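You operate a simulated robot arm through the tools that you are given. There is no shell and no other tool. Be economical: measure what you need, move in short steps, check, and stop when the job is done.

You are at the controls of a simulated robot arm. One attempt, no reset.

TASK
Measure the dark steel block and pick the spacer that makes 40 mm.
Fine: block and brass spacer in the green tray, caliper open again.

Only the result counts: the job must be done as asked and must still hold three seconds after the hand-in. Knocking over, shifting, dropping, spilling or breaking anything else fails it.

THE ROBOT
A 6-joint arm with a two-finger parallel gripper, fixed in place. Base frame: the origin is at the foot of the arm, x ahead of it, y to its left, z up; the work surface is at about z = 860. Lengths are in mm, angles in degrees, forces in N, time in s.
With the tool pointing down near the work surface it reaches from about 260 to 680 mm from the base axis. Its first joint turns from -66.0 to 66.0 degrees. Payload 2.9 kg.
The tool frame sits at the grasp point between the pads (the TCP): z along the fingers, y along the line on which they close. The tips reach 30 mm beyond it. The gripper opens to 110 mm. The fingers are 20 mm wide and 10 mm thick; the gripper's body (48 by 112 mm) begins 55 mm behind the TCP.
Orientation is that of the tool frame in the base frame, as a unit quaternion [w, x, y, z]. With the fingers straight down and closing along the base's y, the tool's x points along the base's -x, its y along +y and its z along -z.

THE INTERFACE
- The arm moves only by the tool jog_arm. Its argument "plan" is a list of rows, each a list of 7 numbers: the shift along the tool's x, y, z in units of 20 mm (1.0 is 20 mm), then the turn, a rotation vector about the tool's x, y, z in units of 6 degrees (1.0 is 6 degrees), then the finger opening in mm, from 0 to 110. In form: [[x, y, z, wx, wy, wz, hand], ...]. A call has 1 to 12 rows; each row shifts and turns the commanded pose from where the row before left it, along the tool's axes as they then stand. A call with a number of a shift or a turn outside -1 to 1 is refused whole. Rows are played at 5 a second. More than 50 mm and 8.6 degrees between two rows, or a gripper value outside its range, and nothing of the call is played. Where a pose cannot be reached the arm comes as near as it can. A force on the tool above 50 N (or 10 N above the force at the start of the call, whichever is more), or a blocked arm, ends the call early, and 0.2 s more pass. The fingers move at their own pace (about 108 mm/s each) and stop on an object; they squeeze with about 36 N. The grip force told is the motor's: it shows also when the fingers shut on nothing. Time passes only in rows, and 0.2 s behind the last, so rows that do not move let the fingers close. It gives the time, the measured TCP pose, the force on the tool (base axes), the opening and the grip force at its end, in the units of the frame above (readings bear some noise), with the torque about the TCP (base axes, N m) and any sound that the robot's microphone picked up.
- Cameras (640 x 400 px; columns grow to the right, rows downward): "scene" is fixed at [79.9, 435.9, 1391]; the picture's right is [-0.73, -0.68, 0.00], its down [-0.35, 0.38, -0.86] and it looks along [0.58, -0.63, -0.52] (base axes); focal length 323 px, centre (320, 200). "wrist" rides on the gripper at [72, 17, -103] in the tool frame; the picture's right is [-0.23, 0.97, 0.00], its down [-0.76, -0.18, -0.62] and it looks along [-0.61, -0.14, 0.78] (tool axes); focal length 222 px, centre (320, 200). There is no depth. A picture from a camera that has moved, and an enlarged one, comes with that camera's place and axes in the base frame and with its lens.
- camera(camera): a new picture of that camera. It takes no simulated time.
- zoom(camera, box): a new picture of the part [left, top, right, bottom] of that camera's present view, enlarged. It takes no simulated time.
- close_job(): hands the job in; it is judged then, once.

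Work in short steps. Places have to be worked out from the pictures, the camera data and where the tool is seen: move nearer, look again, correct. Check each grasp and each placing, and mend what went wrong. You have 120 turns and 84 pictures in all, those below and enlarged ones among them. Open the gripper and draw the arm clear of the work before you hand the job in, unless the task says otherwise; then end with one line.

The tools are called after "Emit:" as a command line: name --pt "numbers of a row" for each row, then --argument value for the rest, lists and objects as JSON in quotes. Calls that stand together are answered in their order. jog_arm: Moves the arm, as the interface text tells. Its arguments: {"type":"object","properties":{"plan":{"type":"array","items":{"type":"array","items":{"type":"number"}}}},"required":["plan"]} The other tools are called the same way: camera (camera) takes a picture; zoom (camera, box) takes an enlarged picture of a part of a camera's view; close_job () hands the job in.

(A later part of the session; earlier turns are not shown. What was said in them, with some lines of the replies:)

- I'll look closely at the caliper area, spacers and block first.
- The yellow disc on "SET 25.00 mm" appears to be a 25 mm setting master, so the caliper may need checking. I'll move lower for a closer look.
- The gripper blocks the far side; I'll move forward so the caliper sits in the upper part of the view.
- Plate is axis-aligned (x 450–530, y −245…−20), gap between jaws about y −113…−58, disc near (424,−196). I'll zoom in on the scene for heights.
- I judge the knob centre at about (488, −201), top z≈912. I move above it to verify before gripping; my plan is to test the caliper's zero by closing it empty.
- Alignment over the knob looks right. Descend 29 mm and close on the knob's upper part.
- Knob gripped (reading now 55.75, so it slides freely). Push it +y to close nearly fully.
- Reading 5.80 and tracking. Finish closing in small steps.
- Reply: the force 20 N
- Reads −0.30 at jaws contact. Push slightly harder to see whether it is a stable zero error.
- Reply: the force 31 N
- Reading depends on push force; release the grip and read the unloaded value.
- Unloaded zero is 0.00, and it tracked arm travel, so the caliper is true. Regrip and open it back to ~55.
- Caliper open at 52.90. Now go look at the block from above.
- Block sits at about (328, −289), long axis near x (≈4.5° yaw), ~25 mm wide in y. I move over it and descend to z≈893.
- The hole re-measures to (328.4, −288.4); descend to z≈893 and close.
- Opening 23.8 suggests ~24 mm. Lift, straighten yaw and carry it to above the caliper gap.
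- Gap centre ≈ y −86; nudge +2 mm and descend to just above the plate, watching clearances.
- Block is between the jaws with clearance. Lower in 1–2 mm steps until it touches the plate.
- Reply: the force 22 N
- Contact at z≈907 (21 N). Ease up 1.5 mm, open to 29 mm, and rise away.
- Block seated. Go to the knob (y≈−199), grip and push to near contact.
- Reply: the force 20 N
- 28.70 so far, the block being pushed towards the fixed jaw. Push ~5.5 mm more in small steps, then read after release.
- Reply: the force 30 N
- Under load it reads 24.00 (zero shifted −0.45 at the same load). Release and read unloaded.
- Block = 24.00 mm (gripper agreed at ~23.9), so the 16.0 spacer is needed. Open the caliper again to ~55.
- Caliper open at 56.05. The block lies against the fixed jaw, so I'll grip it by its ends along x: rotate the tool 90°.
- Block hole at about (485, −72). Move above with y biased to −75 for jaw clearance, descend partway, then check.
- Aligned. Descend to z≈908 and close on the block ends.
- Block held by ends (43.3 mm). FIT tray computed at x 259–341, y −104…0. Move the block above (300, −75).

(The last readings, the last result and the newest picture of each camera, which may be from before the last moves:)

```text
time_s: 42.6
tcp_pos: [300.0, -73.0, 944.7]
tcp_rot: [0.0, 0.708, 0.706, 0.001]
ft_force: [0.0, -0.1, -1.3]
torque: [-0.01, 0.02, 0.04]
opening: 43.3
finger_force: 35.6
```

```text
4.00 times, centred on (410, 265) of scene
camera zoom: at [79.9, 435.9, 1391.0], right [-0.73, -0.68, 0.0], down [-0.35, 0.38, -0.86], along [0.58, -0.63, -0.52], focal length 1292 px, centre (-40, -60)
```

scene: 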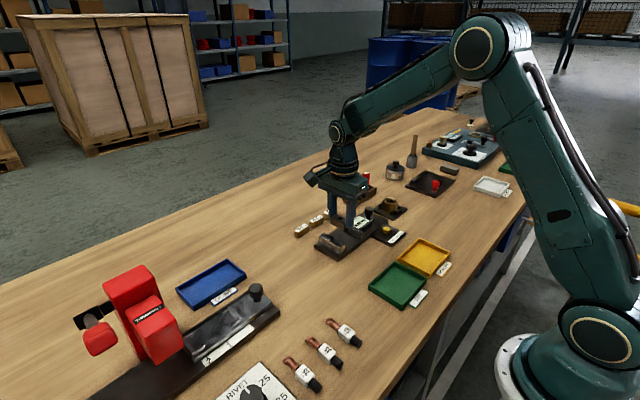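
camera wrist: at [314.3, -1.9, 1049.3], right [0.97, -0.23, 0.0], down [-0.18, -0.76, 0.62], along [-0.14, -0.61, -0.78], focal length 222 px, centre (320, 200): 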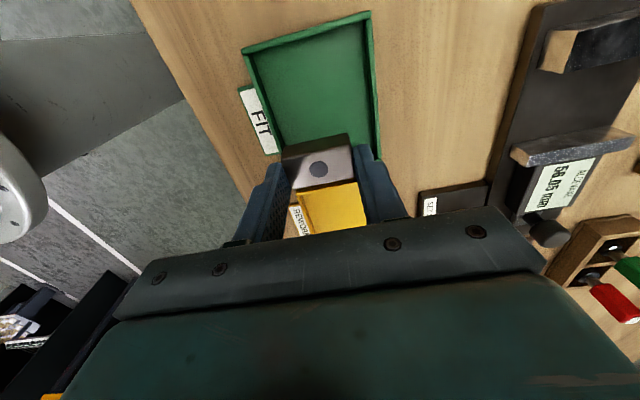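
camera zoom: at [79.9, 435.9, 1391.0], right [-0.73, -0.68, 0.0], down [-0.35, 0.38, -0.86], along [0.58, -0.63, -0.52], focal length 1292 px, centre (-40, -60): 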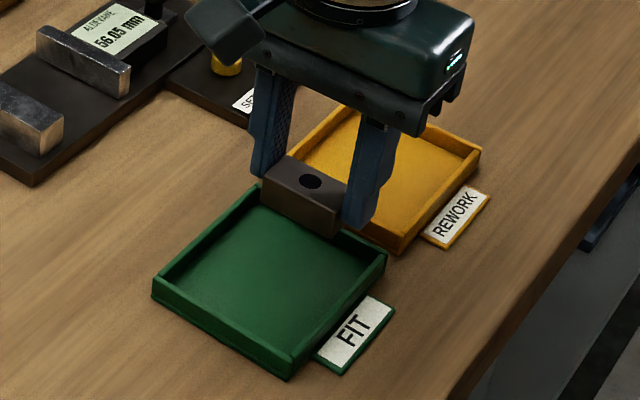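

Tray re-measured x 262–345; centre 303.5. Shift +3.5 in x, −5 in y and lower to near the floor.

Emit:
jog_arm --pt "-0.25 0.18 0.6 0 0 0 36" --pt "0 0 0.7 0 0 0 36" --pt "0 0 0.7 0 0 0 36" --pt "0 0 0.12 0 0 0 36" --pt "0 0 0.08 0 0 0 36" --pt "0 0 0.08 0 0 0 36"

Emit:
zoom --camera "scene" --box '[350, 215, 470, 315]'

```text
time_s: 44.0
tcp_pos: [304.6, -78.9, 902.2]
tcp_rot: [0.0, 0.708, 0.707, 0.001]
ft_force: [-6.5, 0.6, 25.6]
torque: [0.1, 0.22, 0.03]
opening: 43.2
finger_force: 36.3
```

```text
4.00 times, centred on (410, 265) of scene
camera zoom: at [79.5, 435.9, 1391.0], right [-0.73, -0.68, 0.0], down [-0.35, 0.38, -0.86], along [0.58, -0.63, -0.52], focal length 1292 px, centre (-40, -60)
```

zoom: 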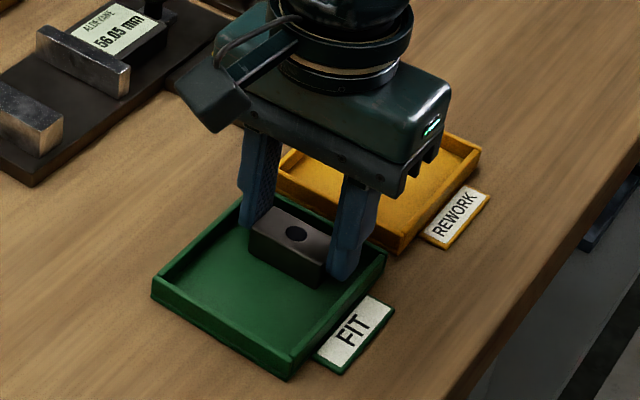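

Block on the tray floor. Ease off, open to 49 mm and lift.

Emit:
jog_arm --pt "0 0 -0.1 0 0 0 36" --pt "0 0 0 0 0 0 48" --pt "0 0 0 0 0 0 48" --pt "0 0 -0.5 0 0 0 48" --pt "0 0 -0.9 0 0 0 48" --pt "0 0 -0.9 0 0 0 48" --pt "0 0 -0.9 0 0 0 48"

Emit:
zoom --camera "scene" --box '[350, 215, 470, 315]'

Emit:
zoom --camera "scene" --box '[280, 195, 350, 245]'

```text
time_s: 45.6
tcp_pos: [302.3, -78.4, 964.0]
tcp_rot: [0.0, 0.708, 0.706, 0.0]
ft_force: [-0.1, -0.2, -0.8]
torque: [0.02, 0.02, 0.0]
opening: 47.7
finger_force: 0.1
```

```text
4.00 times, centred on (410, 265) of scene
camera zoom: at [79.9, 435.9, 1391.0], right [-0.73, -0.68, 0.0], down [-0.35, 0.38, -0.86], along [0.58, -0.63, -0.52], focal length 1292 px, centre (-40, -60)
```

zoom: 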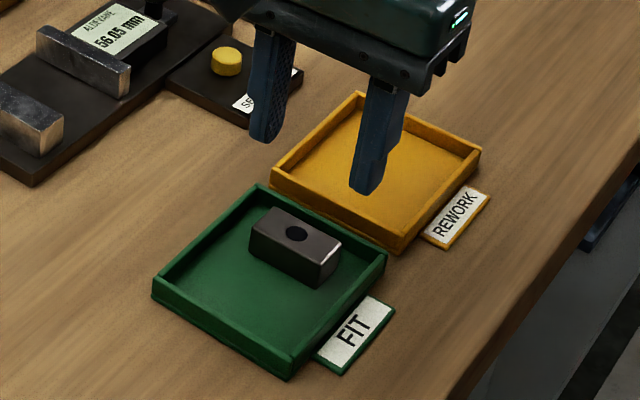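

```text
8.00 times, centred on (315, 220) of scene
camera zoom: at [79.9, 435.9, 1391.0], right [-0.73, -0.68, 0.0], down [-0.35, 0.38, -0.86], along [0.58, -0.63, -0.52], focal length 2585 px, centre (360, 40)
```

zoom: 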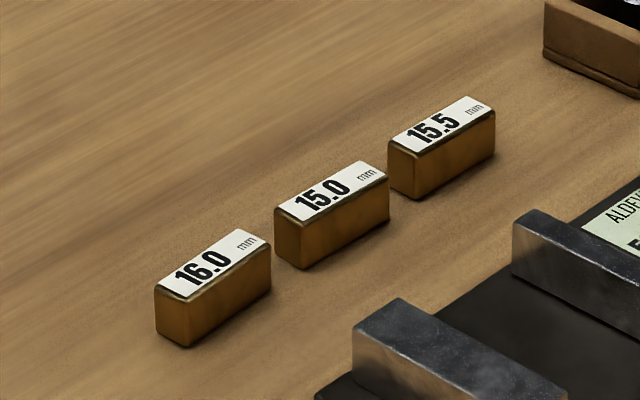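

Block placed. Spacer 16.0 estimated at (592, −48), long axis along y. Move above it and look.

Emit:
jog_arm --pt "0 1 -0.5 0 0 0 48" --pt "0 1 0 0 0 0 48" --pt "0 1 0 0 0 0 48" --pt "0 1 0 0 0 0 48" --pt "0 1 0 0 0 0 48" --pt "0 1 0 0 0 0 48" --pt "0 1 0 0 0 0 48" --pt "0 1 0 0 0 0 48"

Emit:
jog_arm --pt "0.3 1 0 0 0 0 48" --pt "0.3 1 0 0 0 0 48" --pt "0.3 1 0 0 0 0 48" --pt "0.3 1 0 0 0 0 48" --pt "0.3 1 0 0 0 0 48" --pt "0 1 0 0 0 0 48" --pt "0 0.5 0.5 0 0 0 48" --pt "0 0 0 0 0 0 48"

Emit:
zoom --camera "wrist" --box '[200, 40, 440, 190]'

```text
time_s: 47.4
tcp_pos: [462.5, -81.6, 976.7]
tcp_rot: [-0.001, 0.709, 0.705, 0.001]
ft_force: [-0.3, 0.3, -0.6]
torque: [0.02, 0.01, -0.02]
opening: 48.0
finger_force: 0.0
```

```text
time_s: 49.2
tcp_pos: [594.0, -50.4, 965.2]
tcp_rot: [0.0, 0.709, 0.705, 0.0]
ft_force: [-0.2, 0.4, 0.8]
torque: [-0.01, 0.0, 0.02]
opening: 48.1
finger_force: 0.0
```

```text
2.67 times, centred on (320, 115) of wrist
camera zoom: at [609.1, 21.4, 1069.6], right [0.97, -0.23, 0.0], down [-0.18, -0.76, 0.62], along [-0.14, -0.61, -0.78], focal length 592 px, centre (320, 427)
```

zoom: 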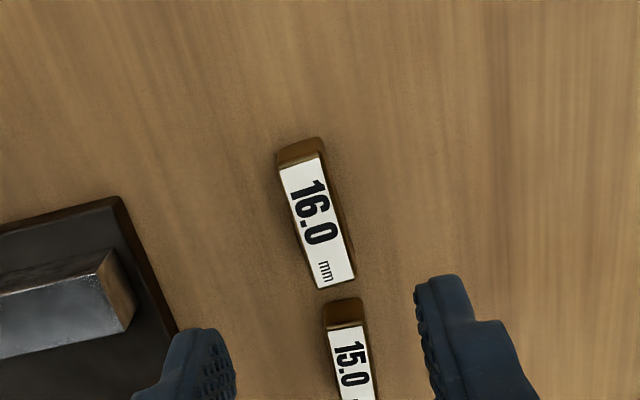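

Spacer 16.0 at (594, −47.5), yaw ≈3.5°. Align, descend and grip.

Emit:
jog_arm --pt "0.14 0 0.8 0 0 -0.58 48" --pt "0 0 0.8 0 0 0 48" --pt "0 0 0.8 0 0 0 48" --pt "0 0 0.7 0 0 0 48" --pt "0 0 0.4 0 0 0 48" --pt "0 0 0 0 0 0 8" --pt "0 0 0 0 0 0 8" --pt "0 0 0 0 0 0 8" --pt "0 0 0 0 0 0 8"

Emit:
zoom --camera "scene" --box '[270, 180, 370, 245]'

```text
time_s: 51.2
tcp_pos: [594.4, -49.0, 896.4]
tcp_rot: [-0.001, 0.686, 0.727, 0.0]
ft_force: [-0.4, -0.1, -0.2]
torque: [-0.02, 0.01, 0.01]
opening: 14.6
finger_force: 35.8
```

```text
6.15 times, centred on (320, 212) of scene
camera zoom: at [79.9, 435.9, 1391.0], right [-0.73, -0.68, 0.0], down [-0.35, 0.38, -0.86], along [0.58, -0.63, -0.52], focal length 1988 px, centre (320, 123)
```

zoom: 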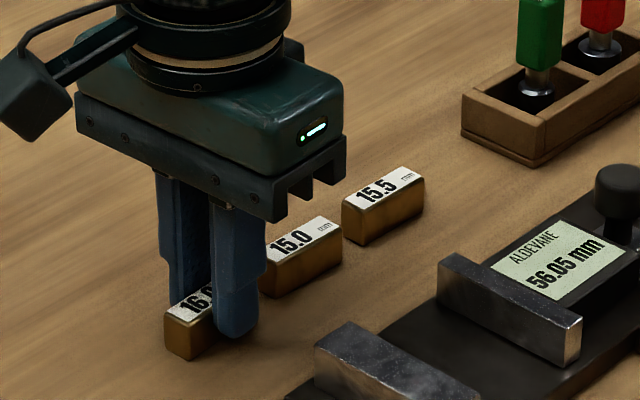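

Spacer held (14.6 mm wide across). Lift, straighten and carry towards the FIT tray.

Emit:
jog_arm --pt "0 0 -0.6 0 0 0 8" --pt "0 0 -0.9 0 0 0 8" --pt "0 0 -1 0 0 0 8" --pt "0 0 -1 0 0 0.58 8" --pt "0 -1 -0.5 0 0 0 8" --pt "0 -1 0 0 0 0 8" --pt "0 -1 0 0 0 0 8" --pt "0 -1 0 0 0 0 8" --pt "0 -1 0 0 0 0 8" --pt "0 -1 0 0 0 0 8" --pt "0 -1 0 0 0 0 8"

Emit:
jog_arm --pt "0.15 -1 0 0 0 0 8" --pt "0.15 -1 0 0 0 0 8" --pt "0.15 -1 0 0 0 0 8" --pt "0.15 -1 0 0 0 0 8" --pt "0.15 -1 0 0 0 0 8" --pt "0 -1 0 0 0 0 8" --pt "0 -1 0 0 0 0 8" --pt "0 -0.5 0.5 0 0 0 8" --pt "0 0 1 0 0 0 8" --pt "0 0 0 0 0 0 8"

Emit:
zoom --camera "scene" --box '[350, 215, 470, 315]'

Emit:
camera --camera "wrist"

```text
time_s: 53.6
tcp_pos: [453.6, -47.0, 977.6]
tcp_rot: [0.0, 0.708, 0.706, 0.0]
ft_force: [-0.2, 0.0, -1.7]
torque: [0.03, 0.02, 0.03]
opening: 14.6
finger_force: 35.8
```

```text
time_s: 55.8
tcp_pos: [304.0, -30.2, 944.8]
tcp_rot: [-0.001, 0.708, 0.706, -0.001]
ft_force: [-0.5, 0.1, -1.5]
torque: [0.01, -0.01, 0.01]
opening: 14.6
finger_force: 35.9
```

```text
4.00 times, centred on (410, 265) of scene
camera zoom: at [79.9, 435.9, 1391.0], right [-0.73, -0.68, 0.0], down [-0.35, 0.38, -0.86], along [0.58, -0.63, -0.52], focal length 1292 px, centre (-40, -60)
```

zoom: 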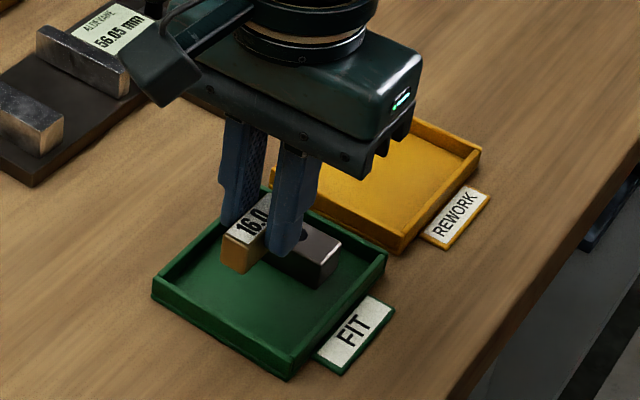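

```text
38 pictures are left
camera wrist: at [318.6, 42.2, 1049.4], right [0.97, -0.23, 0.0], down [-0.18, -0.76, 0.62], along [-0.14, -0.61, -0.78], focal length 222 px, centre (320, 200)
```

wrist: 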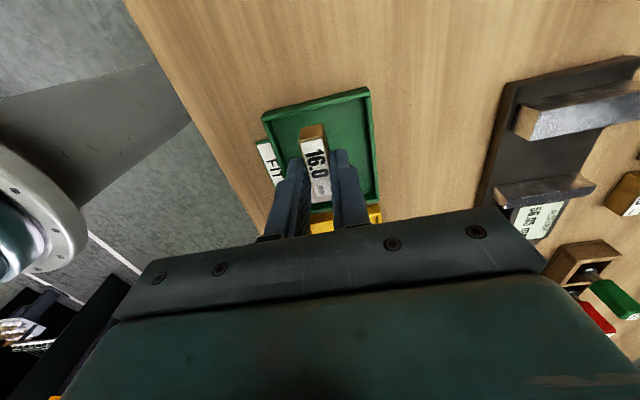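

Shift −5 mm in y to stay between the wall and block, then lower to the tray floor.

Emit:
jog_arm --pt "-0.25 0 0.6 0 0 0 8" --pt "0 0 0.7 0 0 0 8" --pt "0 0 0.6 0 0 0 8" --pt "0 0 0.1 0 0 0 8" --pt "0 0 0.08 0 0 0 8"

Emit:
zoom --camera "scene" --box '[350, 215, 470, 315]'

```text
time_s: 57.0
tcp_pos: [304.0, -36.7, 903.9]
tcp_rot: [0.001, 0.708, 0.706, 0.0]
ft_force: [0.5, 0.2, -1.3]
torque: [-0.02, 0.01, -0.02]
opening: 14.9
finger_force: 36.1
```

```text
4.00 times, centred on (410, 265) of scene
camera zoom: at [79.9, 435.9, 1391.0], right [-0.73, -0.68, 0.0], down [-0.35, 0.38, -0.86], along [0.58, -0.63, -0.52], focal length 1292 px, centre (-40, -60)
```

zoom: 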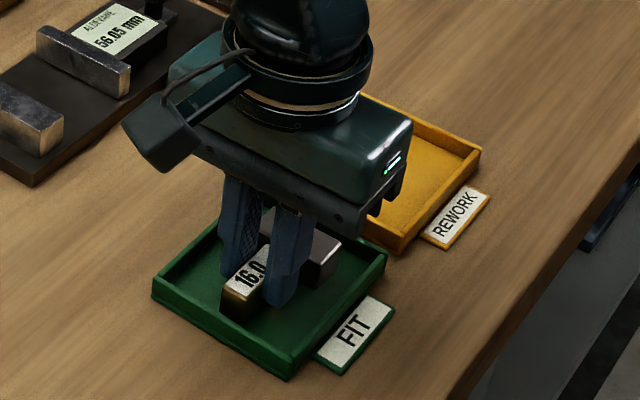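

Not yet in contact; lower a bit further in 1 mm steps.

Emit:
jog_arm --pt "0 0 0.05 0 0 0 8" --pt "0 0 0.05 0 0 0 8" --pt "0 0 0 0 0 0 8"

```text
time_s: 57.8
tcp_pos: [302.6, -36.2, 900.8]
tcp_rot: [0.0, 0.708, 0.707, 0.0]
ft_force: [0.0, -0.3, -1.4]
torque: [0.03, 0.0, 0.02]
opening: 14.7
finger_force: 36.3
```

Emit:
jog_arm --pt "0 0 0.05 0 0 0 8" --pt "0 0 0.04 0 0 0 8" --pt "0 0 0 0 0 0 8"

```text
time_s: 58.6
tcp_pos: [303.8, -36.7, 900.2]
tcp_rot: [0.0, 0.708, 0.706, 0.0]
ft_force: [-0.8, -0.7, -1.0]
torque: [-0.01, 0.02, 0.01]
opening: 14.9
finger_force: 36.3
```

Still free (readings consistent with holding weight only); continue lowering.

Emit:
jog_arm --pt "0 0 0.05 0 0 0 8" --pt "0 0 0.05 0 0 0 8" --pt "0 0 0.05 0 0 0 8" --pt "0 0 0 0 0 0 8"

```text
time_s: 59.6
tcp_pos: [303.7, -36.4, 898.2]
tcp_rot: [0.001, 0.709, 0.705, 0.001]
ft_force: [-0.5, -0.3, 25.4]
torque: [0.0, 0.04, 0.03]
opening: 15.0
finger_force: 36.5
```

Contact with the floor (25 N). Ease up, open a little, lift clear and retreat.

Emit:
jog_arm --pt "0 0 -0.08 0 0 0 8" --pt "0 0 0 0 0 0 24" --pt "0 0 0 0 0 0 28" --pt "0 0 -0.5 0 0 0 28" --pt "0 0 -0.9 0 0 0 28" --pt "0 0 -1 0 0 0 28" --pt "0 0 -1 0 0 0 28" --pt "0 0.5 -1 0 0 0 50" --pt "0 1 -1 0 0 0 50" --pt "0.5 1 -1 0 0 0 50" --pt "1 1 -1 0 0 0 50"

Emit:
zoom --camera "scene" --box '[350, 215, 470, 315]'

Emit:
zoom --camera "scene" --box '[270, 150, 510, 310]'

```text
time_s: 62.0
tcp_pos: [373.8, -8.1, 1047.9]
tcp_rot: [-0.001, 0.708, 0.706, -0.001]
ft_force: [0.4, 0.3, 0.4]
torque: [-0.01, -0.02, -0.01]
opening: 49.7
finger_force: 0.0
```

```text
4.00 times, centred on (410, 265) of scene
camera zoom: at [79.9, 435.9, 1391.0], right [-0.73, -0.68, 0.0], down [-0.35, 0.38, -0.86], along [0.58, -0.63, -0.52], focal length 1292 px, centre (-40, -60)
```

zoom: 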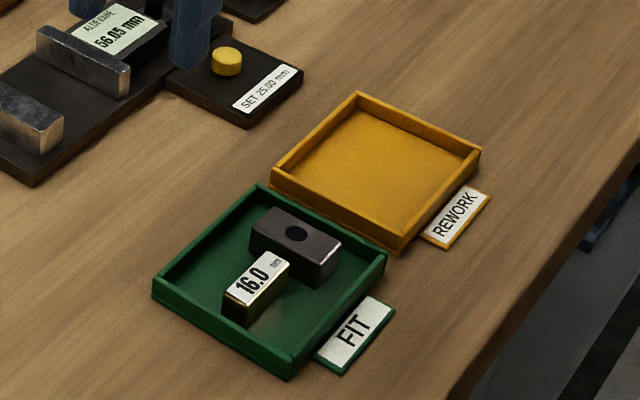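

```text
2.50 times, centred on (390, 230) of scene
camera zoom: at [79.9, 435.9, 1391.0], right [-0.73, -0.68, 0.0], down [-0.35, 0.38, -0.86], along [0.58, -0.63, -0.52], focal length 808 px, centre (145, 125)
```

zoom: 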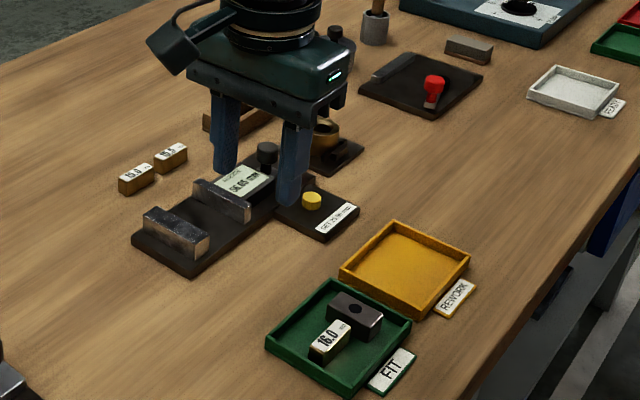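

Everything is placed, but the zero reading came after a slight back-drag. To be sure, I'll recheck zero with an x-closing grip on the knob (no drag on release). Move over the knob.

Emit:
jog_arm --pt "-1 0.57 0.1 0 0 0 60" --pt "-1 0.57 0.2 0 0 0 60" --pt "-1 0.57 0.3 0 0 0 60" --pt "-1 0.57 0.4 0 0 0 60" --pt "-1 0.57 0.5 0 0 0 60" --pt "-1 0.57 0.5 0 0 0 60" --pt "-1 0.57 0.5 0 0 0 60" --pt "-1 0.57 0.5 0 0 0 60" --pt "-1 0.57 0.5 0 0 0 60" --pt "-0.72 0.57 0.5 0 0 0 60" --pt "0 0 0 0 0 0 60"

Emit:
zoom --camera "wrist" --box '[200, 60, 440, 210]'

```text
time_s: 64.4
tcp_pos: [487.2, -201.8, 967.6]
tcp_rot: [0.0, 0.708, 0.706, 0.0]
ft_force: [0.0, 0.4, 0.8]
torque: [0.03, -0.01, -0.01]
opening: 60.0
finger_force: 0.1
```

```text
2.67 times, centred on (320, 135) of wrist
camera zoom: at [502.0, -128.9, 1072.3], right [0.97, -0.23, 0.0], down [-0.18, -0.76, 0.62], along [-0.14, -0.61, -0.78], focal length 592 px, centre (320, 373)
```

zoom: 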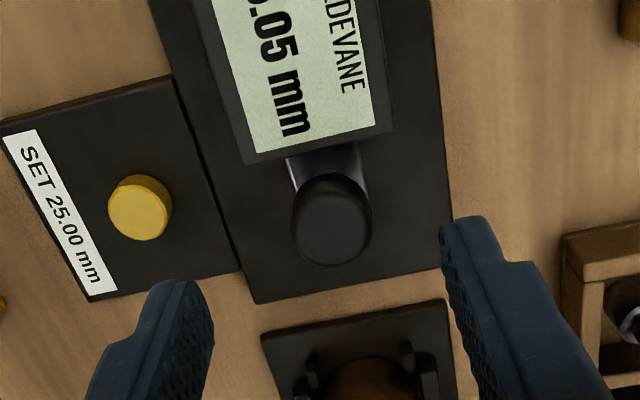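

Knob at (490, −202); descend and grip along x, then slide 53 mm toward closed.

Emit:
jog_arm --pt "0 0.1 0.8 0 0 0 60" --pt "0 0 0.8 0 0 0 60" --pt "0 0 0.58 0 0 0 60" --pt "0 0 0 0 0 0 20" --pt "0 0 0 0 0 0 20" --pt "0 0 0 0 0 0 20" --pt "0.6 0 0 0 0 0 20" --pt "0.6 0 0 0 0 0 20" --pt "0.6 0 0 0 0 0 20" --pt "0.5 0 0 0 0 0 20" --pt "0.35 0 0 0 0 0 20" --pt "0 0 0 0 0 0 20"

Emit:
zoom --camera "scene" --box '[310, 195, 400, 255]'

```text
time_s: 67.0
tcp_pos: [489.6, -148.0, 925.3]
tcp_rot: [0.001, 0.708, 0.706, 0.0]
ft_force: [7.6, -0.5, -3.6]
torque: [-0.05, -0.1, 0.0]
opening: 24.1
finger_force: 3.7
```

```text
6.67 times, centred on (355, 225) of scene
camera zoom: at [80.2, 435.9, 1391.0], right [-0.73, -0.68, 0.0], down [-0.35, 0.38, -0.86], along [0.58, -0.63, -0.52], focal length 2154 px, centre (87, 33)
```

zoom: 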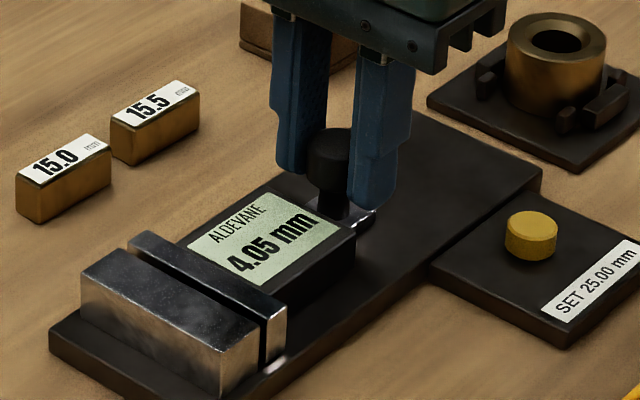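

Now 4.05. Close by 1 mm steps and read.

Emit:
jog_arm --pt "0.08 0 0 0 0 0 20" --pt "0.06 0 0 0 0 0 20" --pt "0.05 0 0 0 0 0 20" --pt "0.04 0 0 0 0 0 20" --pt "0 0 0 0 0 0 20"

Emit:
zoom --camera "scene" --box '[325, 215, 375, 250]'

Emit:
jog_arm --pt "0 0 0 0 0 0 40" --pt "0 0 0 0 0 0 40" --pt "0 0 0 0 0 0 40"

Emit:
zoom --camera "scene" --box '[325, 215, 375, 250]'

```text
time_s: 68.2
tcp_pos: [490.3, -144.3, 923.2]
tcp_rot: [0.001, 0.708, 0.706, 0.0]
ft_force: [7.3, -2.8, 1.1]
torque: [-0.08, -0.11, 0.02]
opening: 23.6
finger_force: 3.9
```

```text
11.43 times, centred on (350, 232) of scene
camera zoom: at [80.1, 435.8, 1391.0], right [-0.73, -0.68, 0.0], down [-0.35, 0.38, -0.86], along [0.58, -0.63, -0.52], focal length 3692 px, centre (-23, -171)
```

zoom: 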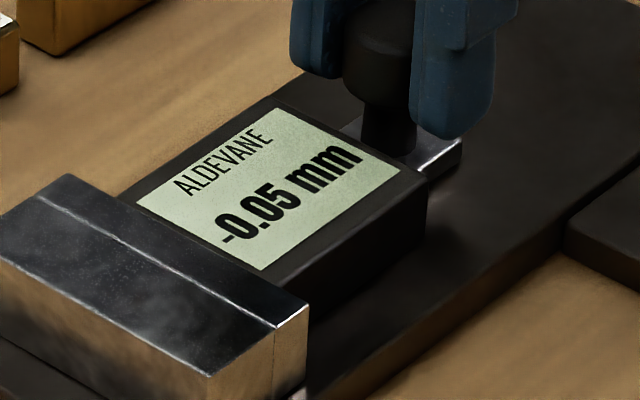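

```text
time_s: 69.0
tcp_pos: [488.0, -143.3, 923.5]
tcp_rot: [0.0, 0.709, 0.706, 0.0]
ft_force: [-0.1, 0.1, 0.4]
torque: [-0.05, 0.01, 0.01]
opening: 40.1
finger_force: 0.0
```

```text
11.43 times, centred on (350, 232) of scene
camera zoom: at [79.9, 435.9, 1391.0], right [-0.73, -0.68, 0.0], down [-0.35, 0.38, -0.86], along [0.58, -0.63, -0.52], focal length 3692 px, centre (-23, -171)
```

zoom: 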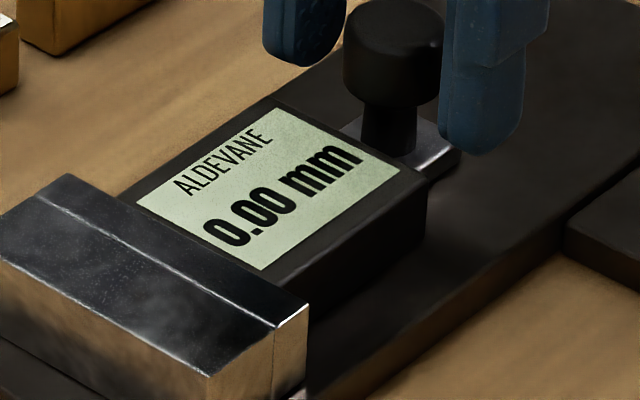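

Zero confirmed at 0.00, so 24.00 + 16.0 stands. Reopen the caliper to ~55.

Emit:
jog_arm --pt "0 0.1 0 0 0 0 20" --pt "0 0 0 0 0 0 20" --pt "0 0 0 0 0 0 20" --pt "-0.5 0 0 0 0 0 20" --pt "-0.6 0 0 0 0 0 20" --pt "-0.6 0 0 0 0 0 20" --pt "-0.6 0 0 0 0 0 20" --pt "-0.47 0 0 0 0 0 20" --pt "0 0 0 0 0 0 20"

Emit:
jog_arm --pt "0 0 0 0 0 0 50" --pt "0 0 0 0 0 0 60" --pt "0 0 -0.6 0 0 0 60" --pt "0 0 -1 0 0 0 60" --pt "0 0 -1 0 0 0 60" --pt "0 0 -1 0 0 0 60" --pt "0 0 -1 0 0 0 60" --pt "0 0 -1 0 0 0 60" --pt "0 0 -1 0 0 0 60"

Emit:
zoom --camera "scene" --box '[270, 150, 510, 310]'

Emit:
zoom --camera "scene" --box '[310, 195, 400, 255]'

```text
time_s: 71.0
tcp_pos: [489.6, -199.9, 924.2]
tcp_rot: [-0.001, 0.709, 0.705, -0.002]
ft_force: [-17.8, -1.0, 9.7]
torque: [-0.46, 0.26, 0.01]
opening: 23.0
finger_force: 44.5
```

```text
time_s: 73.0
tcp_pos: [490.5, -200.0, 1056.1]
tcp_rot: [0.0, 0.709, 0.705, 0.001]
ft_force: [0.6, -0.1, 0.2]
torque: [0.03, -0.02, -0.01]
opening: 59.9
finger_force: 0.1
```

```text
2.50 times, centred on (390, 230) of scene
camera zoom: at [79.9, 435.9, 1391.0], right [-0.73, -0.68, 0.0], down [-0.35, 0.38, -0.86], along [0.58, -0.63, -0.52], focal length 808 px, centre (145, 125)
```

zoom: 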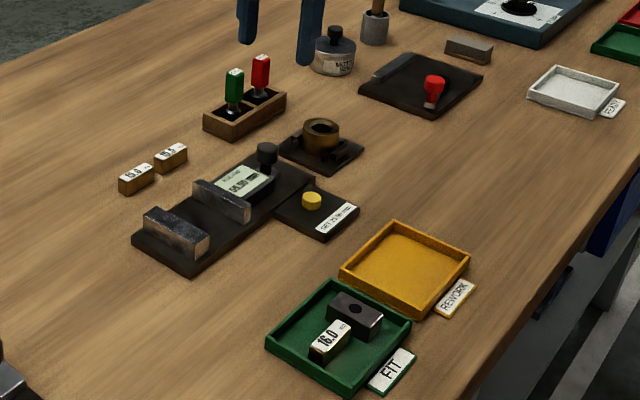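

```text
6.67 times, centred on (355, 225) of scene
camera zoom: at [79.9, 435.9, 1391.0], right [-0.73, -0.68, 0.0], down [-0.35, 0.38, -0.86], along [0.58, -0.63, -0.52], focal length 2154 px, centre (87, 33)
```

zoom: 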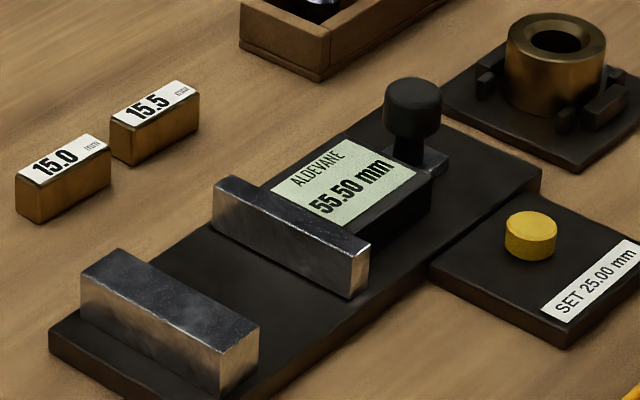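

The caliper is open at 55.50, the block and 16.0 spacer are in the FIT tray, and the arm is clear. Hand in.

Emit:
close_job

```text
The job is handed in.
```

The dark steel block measured 24.00 mm, so I placed it with the 16.0 mm brass spacer in the green FIT tray (24 + 16 = 40 mm) and left the caliper open at 55.50 mm, with the job handed in.
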